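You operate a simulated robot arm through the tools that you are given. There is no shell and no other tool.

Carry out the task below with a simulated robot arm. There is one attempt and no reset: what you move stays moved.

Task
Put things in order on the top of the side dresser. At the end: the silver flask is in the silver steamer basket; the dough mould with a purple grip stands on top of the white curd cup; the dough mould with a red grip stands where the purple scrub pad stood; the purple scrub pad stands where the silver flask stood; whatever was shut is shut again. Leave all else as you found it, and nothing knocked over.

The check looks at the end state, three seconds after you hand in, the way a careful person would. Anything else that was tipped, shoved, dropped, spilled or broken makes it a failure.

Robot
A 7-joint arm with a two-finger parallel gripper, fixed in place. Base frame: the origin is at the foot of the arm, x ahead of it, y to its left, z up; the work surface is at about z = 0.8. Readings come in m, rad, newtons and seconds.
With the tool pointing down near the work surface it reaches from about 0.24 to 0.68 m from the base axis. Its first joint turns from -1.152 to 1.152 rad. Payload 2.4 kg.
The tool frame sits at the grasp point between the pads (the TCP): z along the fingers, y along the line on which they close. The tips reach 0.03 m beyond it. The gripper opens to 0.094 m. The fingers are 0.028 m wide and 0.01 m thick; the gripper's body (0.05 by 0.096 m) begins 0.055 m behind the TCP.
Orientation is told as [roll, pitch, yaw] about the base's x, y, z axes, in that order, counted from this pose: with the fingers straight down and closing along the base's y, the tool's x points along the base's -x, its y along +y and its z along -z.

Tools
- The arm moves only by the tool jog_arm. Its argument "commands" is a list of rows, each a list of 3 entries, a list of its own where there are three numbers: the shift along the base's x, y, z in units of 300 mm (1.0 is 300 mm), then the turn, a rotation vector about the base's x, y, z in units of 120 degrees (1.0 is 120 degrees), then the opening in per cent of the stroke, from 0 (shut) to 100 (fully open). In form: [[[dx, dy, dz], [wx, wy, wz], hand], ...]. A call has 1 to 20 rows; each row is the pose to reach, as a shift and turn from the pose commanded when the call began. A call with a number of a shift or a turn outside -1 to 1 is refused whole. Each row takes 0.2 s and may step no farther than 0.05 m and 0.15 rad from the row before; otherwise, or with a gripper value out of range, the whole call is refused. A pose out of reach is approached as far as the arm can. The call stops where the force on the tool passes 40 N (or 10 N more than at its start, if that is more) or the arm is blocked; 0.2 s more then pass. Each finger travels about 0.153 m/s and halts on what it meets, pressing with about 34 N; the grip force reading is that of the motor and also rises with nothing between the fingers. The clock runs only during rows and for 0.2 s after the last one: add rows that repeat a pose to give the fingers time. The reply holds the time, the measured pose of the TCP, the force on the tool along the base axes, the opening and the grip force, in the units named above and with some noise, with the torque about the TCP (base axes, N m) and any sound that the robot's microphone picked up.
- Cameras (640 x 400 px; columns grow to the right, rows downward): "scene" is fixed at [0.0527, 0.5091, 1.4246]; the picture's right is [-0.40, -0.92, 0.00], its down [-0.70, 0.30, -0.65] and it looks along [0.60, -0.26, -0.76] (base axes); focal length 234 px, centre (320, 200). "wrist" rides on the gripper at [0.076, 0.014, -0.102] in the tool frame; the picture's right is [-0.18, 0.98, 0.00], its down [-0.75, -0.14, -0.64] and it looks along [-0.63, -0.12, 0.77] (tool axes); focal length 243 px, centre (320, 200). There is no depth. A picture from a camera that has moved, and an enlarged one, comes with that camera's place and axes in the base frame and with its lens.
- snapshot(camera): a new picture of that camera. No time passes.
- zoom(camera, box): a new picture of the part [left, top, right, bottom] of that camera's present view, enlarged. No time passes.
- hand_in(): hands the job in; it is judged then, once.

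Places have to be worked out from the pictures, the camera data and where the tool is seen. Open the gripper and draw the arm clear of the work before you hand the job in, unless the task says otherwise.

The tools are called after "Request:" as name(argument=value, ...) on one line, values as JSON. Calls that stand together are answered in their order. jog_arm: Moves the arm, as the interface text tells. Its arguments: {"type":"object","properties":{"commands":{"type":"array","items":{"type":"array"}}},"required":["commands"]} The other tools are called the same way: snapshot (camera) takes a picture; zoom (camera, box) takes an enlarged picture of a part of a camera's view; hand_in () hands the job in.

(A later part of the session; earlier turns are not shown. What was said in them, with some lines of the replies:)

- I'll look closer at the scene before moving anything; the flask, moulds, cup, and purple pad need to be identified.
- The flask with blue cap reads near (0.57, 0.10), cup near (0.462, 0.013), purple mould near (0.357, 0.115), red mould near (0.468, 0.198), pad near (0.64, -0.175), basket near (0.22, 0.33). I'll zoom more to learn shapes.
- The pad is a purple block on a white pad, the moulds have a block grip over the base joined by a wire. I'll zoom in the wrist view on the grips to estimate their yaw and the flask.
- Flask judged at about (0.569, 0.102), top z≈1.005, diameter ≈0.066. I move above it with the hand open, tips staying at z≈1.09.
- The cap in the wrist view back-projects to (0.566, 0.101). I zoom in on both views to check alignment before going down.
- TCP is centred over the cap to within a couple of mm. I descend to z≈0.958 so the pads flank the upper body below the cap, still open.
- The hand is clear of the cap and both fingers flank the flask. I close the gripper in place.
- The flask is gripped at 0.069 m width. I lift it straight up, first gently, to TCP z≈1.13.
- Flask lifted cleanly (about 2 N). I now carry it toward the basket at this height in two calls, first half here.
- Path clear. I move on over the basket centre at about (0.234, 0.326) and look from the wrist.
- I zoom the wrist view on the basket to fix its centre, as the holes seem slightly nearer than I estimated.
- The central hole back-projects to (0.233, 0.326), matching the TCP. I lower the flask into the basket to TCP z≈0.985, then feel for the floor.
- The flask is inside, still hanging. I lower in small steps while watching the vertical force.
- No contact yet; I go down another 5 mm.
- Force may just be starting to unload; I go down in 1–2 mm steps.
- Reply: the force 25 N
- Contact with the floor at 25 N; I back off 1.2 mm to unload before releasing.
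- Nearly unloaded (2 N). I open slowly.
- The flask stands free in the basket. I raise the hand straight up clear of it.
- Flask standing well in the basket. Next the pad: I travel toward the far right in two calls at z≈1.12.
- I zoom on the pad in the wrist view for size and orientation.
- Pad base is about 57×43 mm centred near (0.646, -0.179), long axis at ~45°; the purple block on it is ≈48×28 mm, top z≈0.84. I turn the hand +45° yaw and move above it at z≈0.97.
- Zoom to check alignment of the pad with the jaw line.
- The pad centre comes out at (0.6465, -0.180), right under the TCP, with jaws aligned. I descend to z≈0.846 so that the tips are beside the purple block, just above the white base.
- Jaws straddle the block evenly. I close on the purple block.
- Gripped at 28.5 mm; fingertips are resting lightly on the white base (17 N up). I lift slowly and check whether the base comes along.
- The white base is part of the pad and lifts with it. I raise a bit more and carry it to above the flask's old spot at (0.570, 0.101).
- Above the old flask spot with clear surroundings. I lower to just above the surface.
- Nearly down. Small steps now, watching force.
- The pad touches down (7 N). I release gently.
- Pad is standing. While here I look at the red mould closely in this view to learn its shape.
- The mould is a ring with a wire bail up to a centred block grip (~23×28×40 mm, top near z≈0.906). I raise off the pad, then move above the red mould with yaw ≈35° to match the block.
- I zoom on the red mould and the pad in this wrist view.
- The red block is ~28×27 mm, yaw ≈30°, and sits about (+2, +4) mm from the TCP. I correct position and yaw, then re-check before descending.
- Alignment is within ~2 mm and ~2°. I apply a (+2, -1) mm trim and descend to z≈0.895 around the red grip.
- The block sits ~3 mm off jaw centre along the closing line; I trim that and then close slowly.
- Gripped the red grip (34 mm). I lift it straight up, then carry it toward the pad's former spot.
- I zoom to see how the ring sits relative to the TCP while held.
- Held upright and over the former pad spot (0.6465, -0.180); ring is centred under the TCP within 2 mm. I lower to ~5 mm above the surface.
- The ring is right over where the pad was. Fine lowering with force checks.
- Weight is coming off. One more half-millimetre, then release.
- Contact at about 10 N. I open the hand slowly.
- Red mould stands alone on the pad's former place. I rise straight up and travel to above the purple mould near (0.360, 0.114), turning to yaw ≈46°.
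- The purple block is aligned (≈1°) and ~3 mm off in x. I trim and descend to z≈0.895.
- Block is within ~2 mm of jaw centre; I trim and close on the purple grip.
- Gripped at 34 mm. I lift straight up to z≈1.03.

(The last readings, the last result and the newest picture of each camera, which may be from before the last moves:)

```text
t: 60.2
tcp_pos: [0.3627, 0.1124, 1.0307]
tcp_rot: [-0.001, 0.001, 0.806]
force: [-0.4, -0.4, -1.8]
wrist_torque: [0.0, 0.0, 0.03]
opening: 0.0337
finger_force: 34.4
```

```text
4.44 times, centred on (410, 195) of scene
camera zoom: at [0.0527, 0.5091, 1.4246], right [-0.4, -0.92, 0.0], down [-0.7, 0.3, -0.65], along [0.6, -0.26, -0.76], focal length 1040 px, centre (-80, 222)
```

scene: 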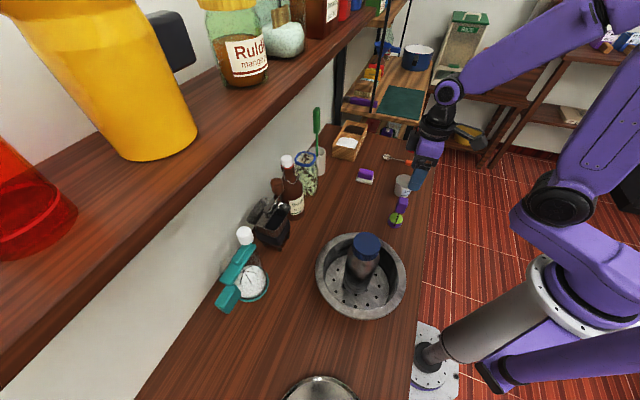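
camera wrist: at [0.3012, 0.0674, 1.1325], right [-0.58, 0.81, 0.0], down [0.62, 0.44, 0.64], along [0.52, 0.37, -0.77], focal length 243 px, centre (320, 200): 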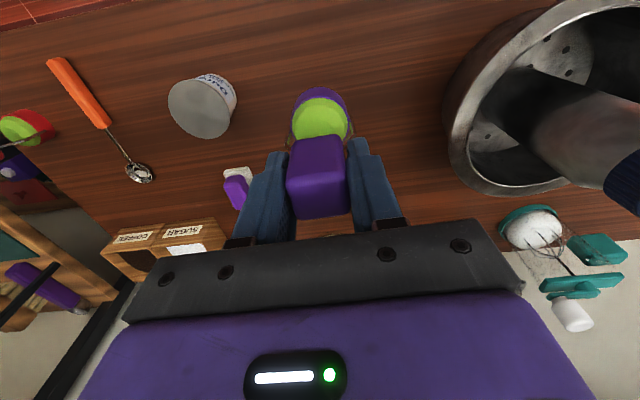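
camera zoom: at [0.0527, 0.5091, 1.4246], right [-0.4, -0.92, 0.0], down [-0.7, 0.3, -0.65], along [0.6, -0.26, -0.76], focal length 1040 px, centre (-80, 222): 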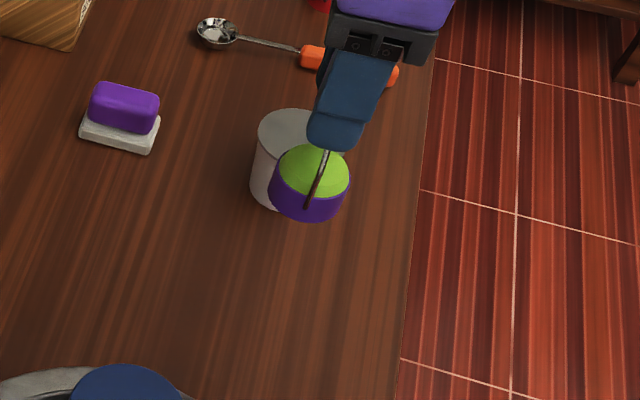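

The cup lid centre triangulates to about (0.457, 0.0165), top z≈0.858. I carry the purple mould over it at the present height and look.

Request:
jog_arm(commands=[[[0.05, -0.05, 0], [0, 0, 0], 15], [[0.13, -0.13, 0], [0, 0, 0], 15], [[0.21, -0.21, 0], [0, 0, 0], 15], [[0.28, -0.29, 0], [0, 0, 0], 15], [[0.318, -0.33, 0], [0, 0, 0], 15], [[0.318, -0.33, 0], [0, 0, 0], 15], [[0.318, -0.33, 0], [0, 0, 0], 15]])

Request:
snapshot(camera="wrist")

Request:
zoom(camera="wrist", box=[270, 40, 370, 150])

Request:
zoom(camera="scene", box=[370, 130, 450, 220])

```text
t: 61.8
tcp_pos: [0.4583, 0.0127, 1.0321]
tcp_rot: [0.001, 0.0, 0.804]
force: [0.8, 0.7, -1.8]
wrist_torque: [-0.03, 0.02, -0.02]
opening: 0.0338
finger_force: 34.1
```

```text
taken
camera wrist: at [0.395, -0.0315, 1.1346], right [-0.58, 0.81, 0.0], down [0.62, 0.44, 0.64], along [0.52, 0.37, -0.77], focal length 243 px, centre (320, 200)
```

wrist: 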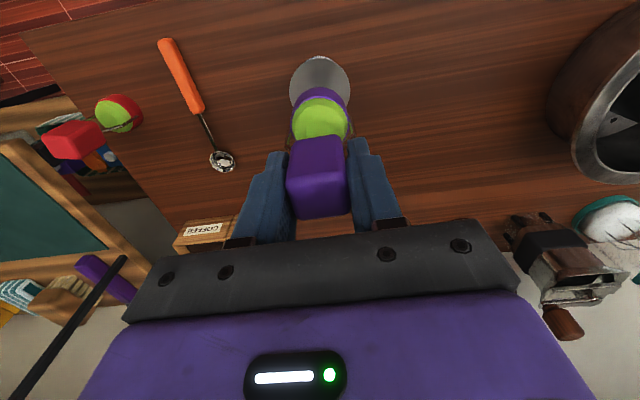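

```text
3.64 times, centred on (320, 95) of wrist
camera zoom: at [0.395, -0.0315, 1.1346], right [-0.58, 0.81, 0.0], down [0.62, 0.44, 0.64], along [0.52, 0.37, -0.77], focal length 882 px, centre (320, 582)
```

zoom: 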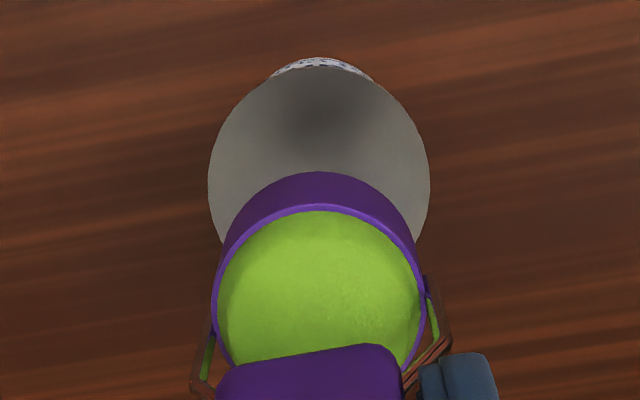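

```text
4.44 times, centred on (410, 175) of scene
camera zoom: at [0.0527, 0.5091, 1.4246], right [-0.4, -0.92, 0.0], down [-0.7, 0.3, -0.65], along [0.6, -0.26, -0.76], focal length 1040 px, centre (-80, 311)
```

zoom: 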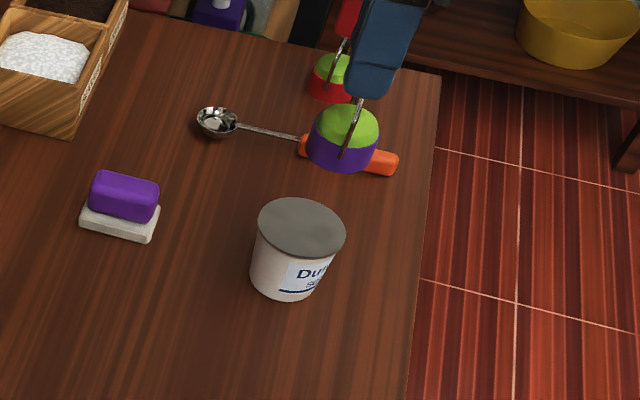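

Ring and lid are concentric to about 3–4 mm; I trim (+3, +2) mm and lower to z≈0.965 for another look.

Request:
jog_arm(commands=[[[0.01, 0.006, -0.04], [0, 0, 0], 15], [[0.01, 0.006, -0.1], [0, 0, 0], 15], [[0.01, 0.006, -0.16], [0, 0, 0], 15], [[0.01, 0.006, -0.2], [0, 0, 0], 15], [[0.01, 0.006, -0.217], [0, 0, 0], 15], [[0.01, 0.006, -0.217], [0, 0, 0], 15], [[0.01, 0.006, -0.217], [0, 0, 0], 15]])

Request:
zoom(camera="wrist", box=[270, 40, 370, 150])

Request:
zoom(camera="scene", box=[370, 130, 450, 220])

```text
t: 63.4
tcp_pos: [0.4606, 0.0171, 0.9657]
tcp_rot: [0.0, 0.0, 0.804]
force: [0.2, -0.1, -1.7]
wrist_torque: [-0.02, 0.02, 0.0]
opening: 0.0337
finger_force: 34.0
```

```text
3.64 times, centred on (320, 95) of wrist
camera zoom: at [0.399, -0.0272, 1.0678], right [-0.58, 0.81, 0.0], down [0.62, 0.44, 0.64], along [0.52, 0.37, -0.77], focal length 882 px, centre (320, 582)
```

zoom: 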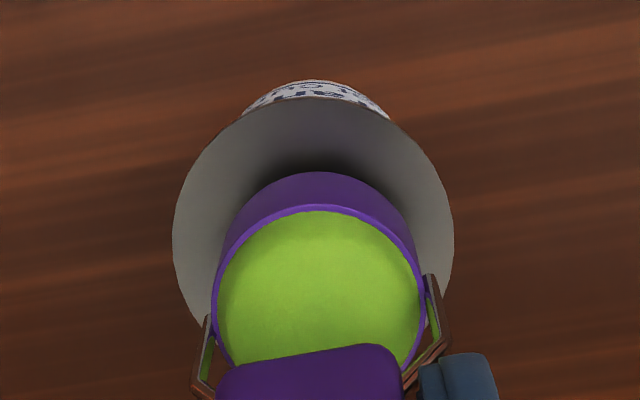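

```text
4.44 times, centred on (410, 175) of scene
camera zoom: at [0.0527, 0.5091, 1.4246], right [-0.4, -0.92, 0.0], down [-0.7, 0.3, -0.65], along [0.6, -0.26, -0.76], focal length 1040 px, centre (-80, 311)
```

zoom: 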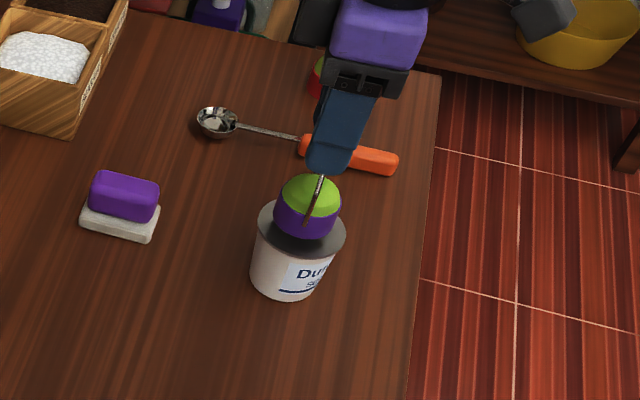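

Ring and lid are concentric within ~2 mm in both views. Now fine lowering with force checks.

Request:
jog_arm(commands=[[[0, -0.003, -0.008], [0, 0, 0], 15], [[0, -0.003, -0.015], [0, 0, 0], 15], [[0, -0.003, -0.015], [0, 0, 0], 15]])

```text
t: 64.2
tcp_pos: [0.4618, 0.0149, 0.9604]
tcp_rot: [-0.001, 0.002, 0.805]
force: [0.1, 0.7, -2.7]
wrist_torque: [0.0, 0.0, 0.01]
opening: 0.0338
finger_force: 33.9
```

Request:
jog_arm(commands=[[[0, 0, -0.003], [0, 0, 0], 15], [[0, 0, -0.006], [0, 0, 0], 15], [[0, 0, -0.006], [0, 0, 0], 15]])

```text
t: 65.0
tcp_pos: [0.4601, 0.0162, 0.9589]
tcp_rot: [-0.001, 0.001, 0.803]
force: [0.1, 0.0, -1.4]
wrist_torque: [0.03, 0.0, 0.0]
opening: 0.0339
finger_force: 34.5
```

Request:
jog_arm(commands=[[[0, 0, -0.003], [0, 0, 0], 15], [[0, 0, -0.006], [0, 0, 0], 15], [[0, 0, -0.006], [0, 0, 0], 15]])

Request:
zoom(camera="scene", box=[370, 150, 430, 210])

```text
t: 65.8
tcp_pos: [0.4595, 0.0161, 0.957]
tcp_rot: [0.0, 0.0, 0.805]
force: [-0.2, 0.4, 5.1]
wrist_torque: [-0.07, 0.05, 0.01]
opening: 0.034
finger_force: 34.1
```

```text
6.67 times, centred on (400, 180) of scene
camera zoom: at [0.0525, 0.5091, 1.4245], right [-0.4, -0.92, 0.0], down [-0.7, 0.3, -0.65], along [0.6, -0.26, -0.76], focal length 1560 px, centre (-213, 333)
```

zoom: 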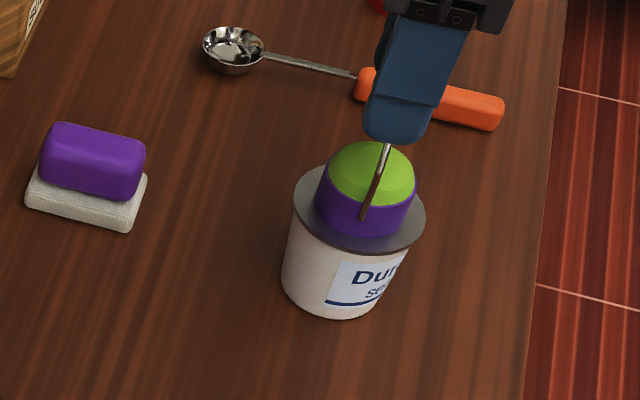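

Contact with the lid (5 N), mould well centred. I open slowly.

Request:
jog_arm(commands=[[[0, 0, 0], [0, 0, 0], 37], [[0, 0, 0], [0, 0, 0], 41], [[0, 0, 0], [0, 0, 0], 50], [[0, 0, 0], [0, 0, 0], 62], [[0, 0, 0], [0, 0, 0], 75], [[0, 0, 0], [0, 0, 0], 75]])

Request:
snapshot(camera="wrist")

Request:
zoom(camera="scene", box=[370, 150, 430, 210])

```text
t: 67.2
tcp_pos: [0.4613, 0.0153, 0.9556]
tcp_rot: [-0.001, 0.0, 0.805]
force: [-0.6, 0.0, -0.2]
wrist_torque: [0.0, -0.03, -0.02]
opening: 0.0706
finger_force: 0.1
```

```text
taken
camera wrist: at [0.398, -0.0287, 1.0584], right [-0.58, 0.81, 0.0], down [0.62, 0.44, 0.64], along [0.52, 0.37, -0.77], focal length 243 px, centre (320, 200)
```

wrist: 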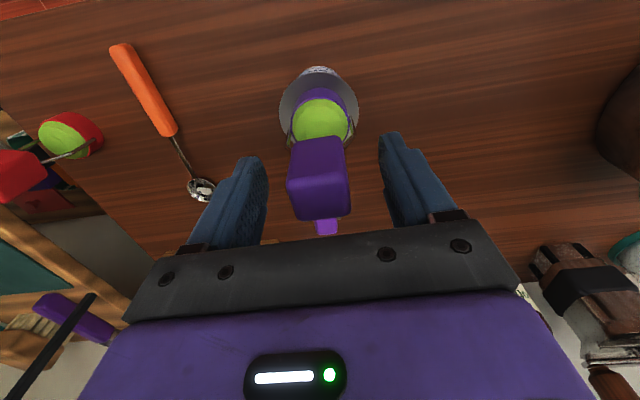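

```text
6.67 times, centred on (400, 180) of scene
camera zoom: at [0.0527, 0.5091, 1.4246], right [-0.4, -0.92, 0.0], down [-0.7, 0.3, -0.65], along [0.6, -0.26, -0.76], focal length 1560 px, centre (-213, 333)
```

zoom: 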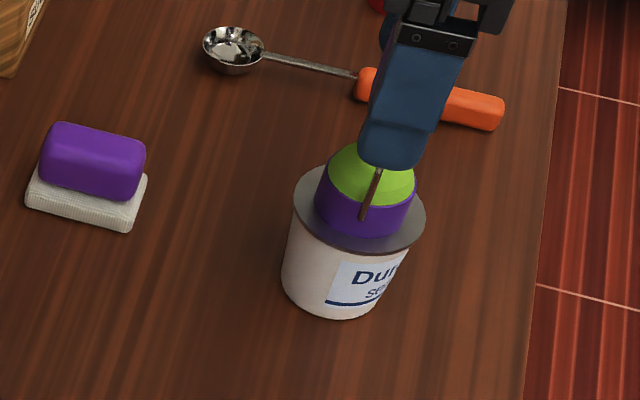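

The mould stands on the lid, released. I rise straight up, slowly at first.

Request:
jog_arm(commands=[[[0, 0, 0.02], [0, 0, 0], 75], [[0, 0, 0.06], [0, 0, 0], 75], [[0, 0, 0.13], [0, 0, 0], 75], [[0, 0, 0.23], [0, 0, 0], 75], [[0, 0, 0.35], [0, 0, 0], 75], [[0, 0, 0.48], [0, 0, 0], 80], [[0, 0, 0.6], [0, 0, 0], 90], [[0, 0, 0.7], [0, 0, 0], 100], [[-0.1, 0.06, 0.72], [0, 0, 0], 100], [[-0.22, 0.12, 0.72], [0, 0, 0], 100], [[-0.34, 0.18, 0.72], [0, 0, 0], 100], [[-0.34, 0.18, 0.72], [0, 0, 0], 100]])

Request:
snapshot(camera="scene")

Request:
snapshot(camera="wrist")

Request:
zoom(camera="scene", box=[330, 120, 450, 220])

Request:
zoom(camera="scene", box=[300, 215, 420, 325])

```text
t: 69.8
tcp_pos: [0.3585, 0.0731, 1.1705]
tcp_rot: [0.001, -0.001, 0.805]
force: [-0.4, -0.1, 0.5]
wrist_torque: [0.0, 0.01, 0.03]
opening: 0.0939
finger_force: 0.1
```

```text
taken
```

scene: 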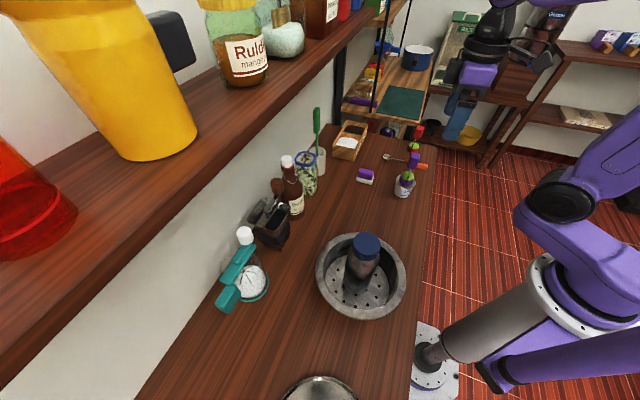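

```text
taken
camera wrist: at [0.2958, 0.0273, 1.2732], right [-0.58, 0.81, 0.0], down [0.62, 0.45, 0.64], along [0.52, 0.37, -0.77], focal length 243 px, centre (320, 200)
```

wrist: 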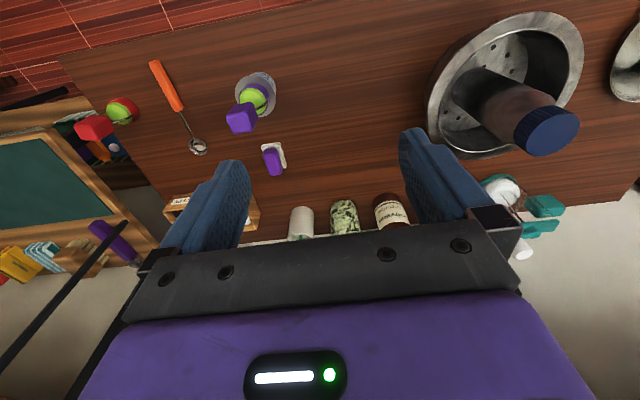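

```text
4.00 times, centred on (390, 170) of scene
camera zoom: at [0.0526, 0.5091, 1.4246], right [-0.4, -0.92, 0.0], down [-0.7, 0.3, -0.65], along [0.6, -0.26, -0.76], focal length 936 px, centre (40, 320)
```

zoom: 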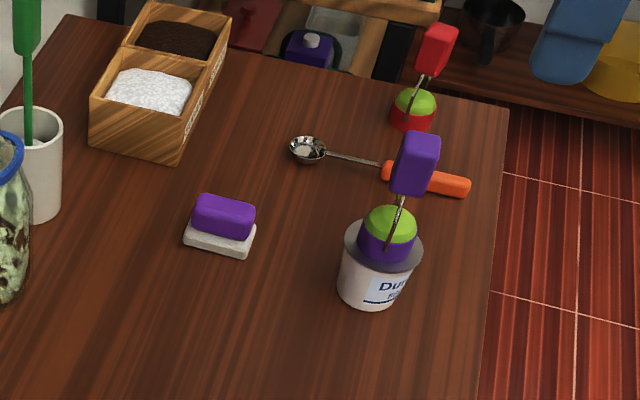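

```text
3.64 times, centred on (360, 270) of scene
camera zoom: at [0.0526, 0.5091, 1.4246], right [-0.4, -0.92, 0.0], down [-0.7, 0.3, -0.65], along [0.6, -0.26, -0.76], focal length 851 px, centre (174, -54)
```

zoom: 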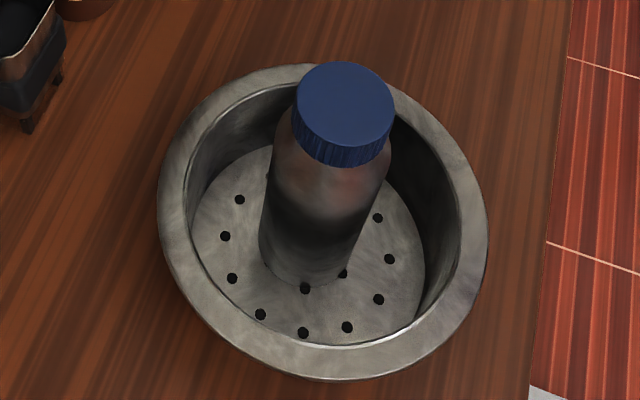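

All pieces stand where intended: the pad's base matches the flask's old pixel position, the red mould matches the pad's, and the spoon, cup and basket haven't shifted. I draw the arm a little farther up and back, and check stability once more.

Request:
jog_arm(commands=[[[-0.03, 0.03, 0.05], [0, 0, 0], 100], [[-0.06, 0.06, 0.12], [0, 0, 0], 100], [[-0.06, 0.06, 0.2], [0, 0, 0], 100], [[-0.06, 0.06, 0.2], [0, 0, 0], 100], [[-0.06, 0.06, 0.2], [0, 0, 0], 100]])

Request:
snapshot(camera="scene")

Request:
zoom(camera="scene", box=[330, 120, 450, 220])

```text
t: 71.0
tcp_pos: [0.3416, 0.0884, 1.2316]
tcp_rot: [0.001, 0.0, 0.805]
force: [-0.4, 0.0, -0.3]
wrist_torque: [0.01, 0.03, 0.0]
opening: 0.094
finger_force: 0.1
```

```text
taken
```

scene: 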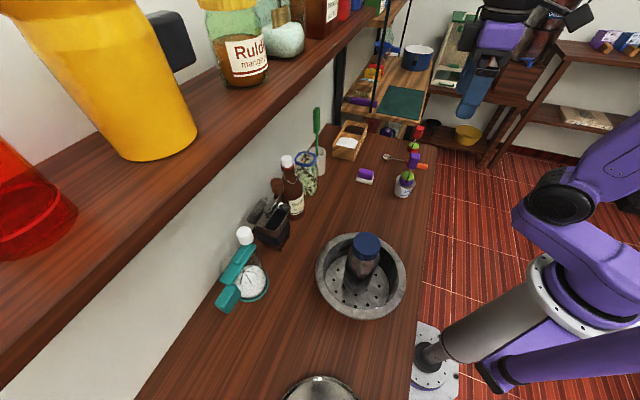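

```text
4.00 times, centred on (390, 170) of scene
camera zoom: at [0.0527, 0.5091, 1.4246], right [-0.4, -0.92, 0.0], down [-0.7, 0.3, -0.65], along [0.6, -0.26, -0.76], focal length 936 px, centre (40, 320)
```

zoom: 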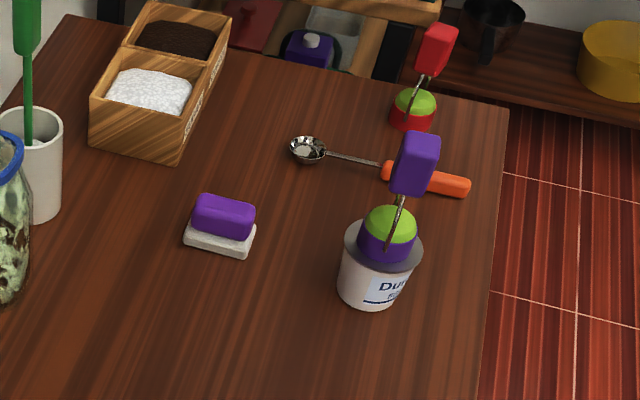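

Everything is stable, the gripper is open and the arm is well clear. I hand the job in.

Request:
hand_in()

```text
The job is handed in.
```

I handed the job in with all four moves done. The last pictures, taken just before, showed everything standing still and nothing knocked over.

- **Silver flask:** it stands upright in the middle of the silver steamer basket, with its blue cap still on.
- **Mould with the purple grip:** it stands on the lid of the white curd cup, centred to within about 2 mm.
- **Mould with the red grip:** it stands where the purple scrub pad was, matching the pad's old place in the scene camera.
- **Purple scrub pad:** it stands where the flask was, a few millimetres off at most. The white part under the purple block lifted with it, so I moved the two as one piece.

The spoon, cup and basket haven't shifted compared with the first pictures. I opened nothing, so there was nothing to shut again. The gripper is open and the arm is raised well clear of the dresser.
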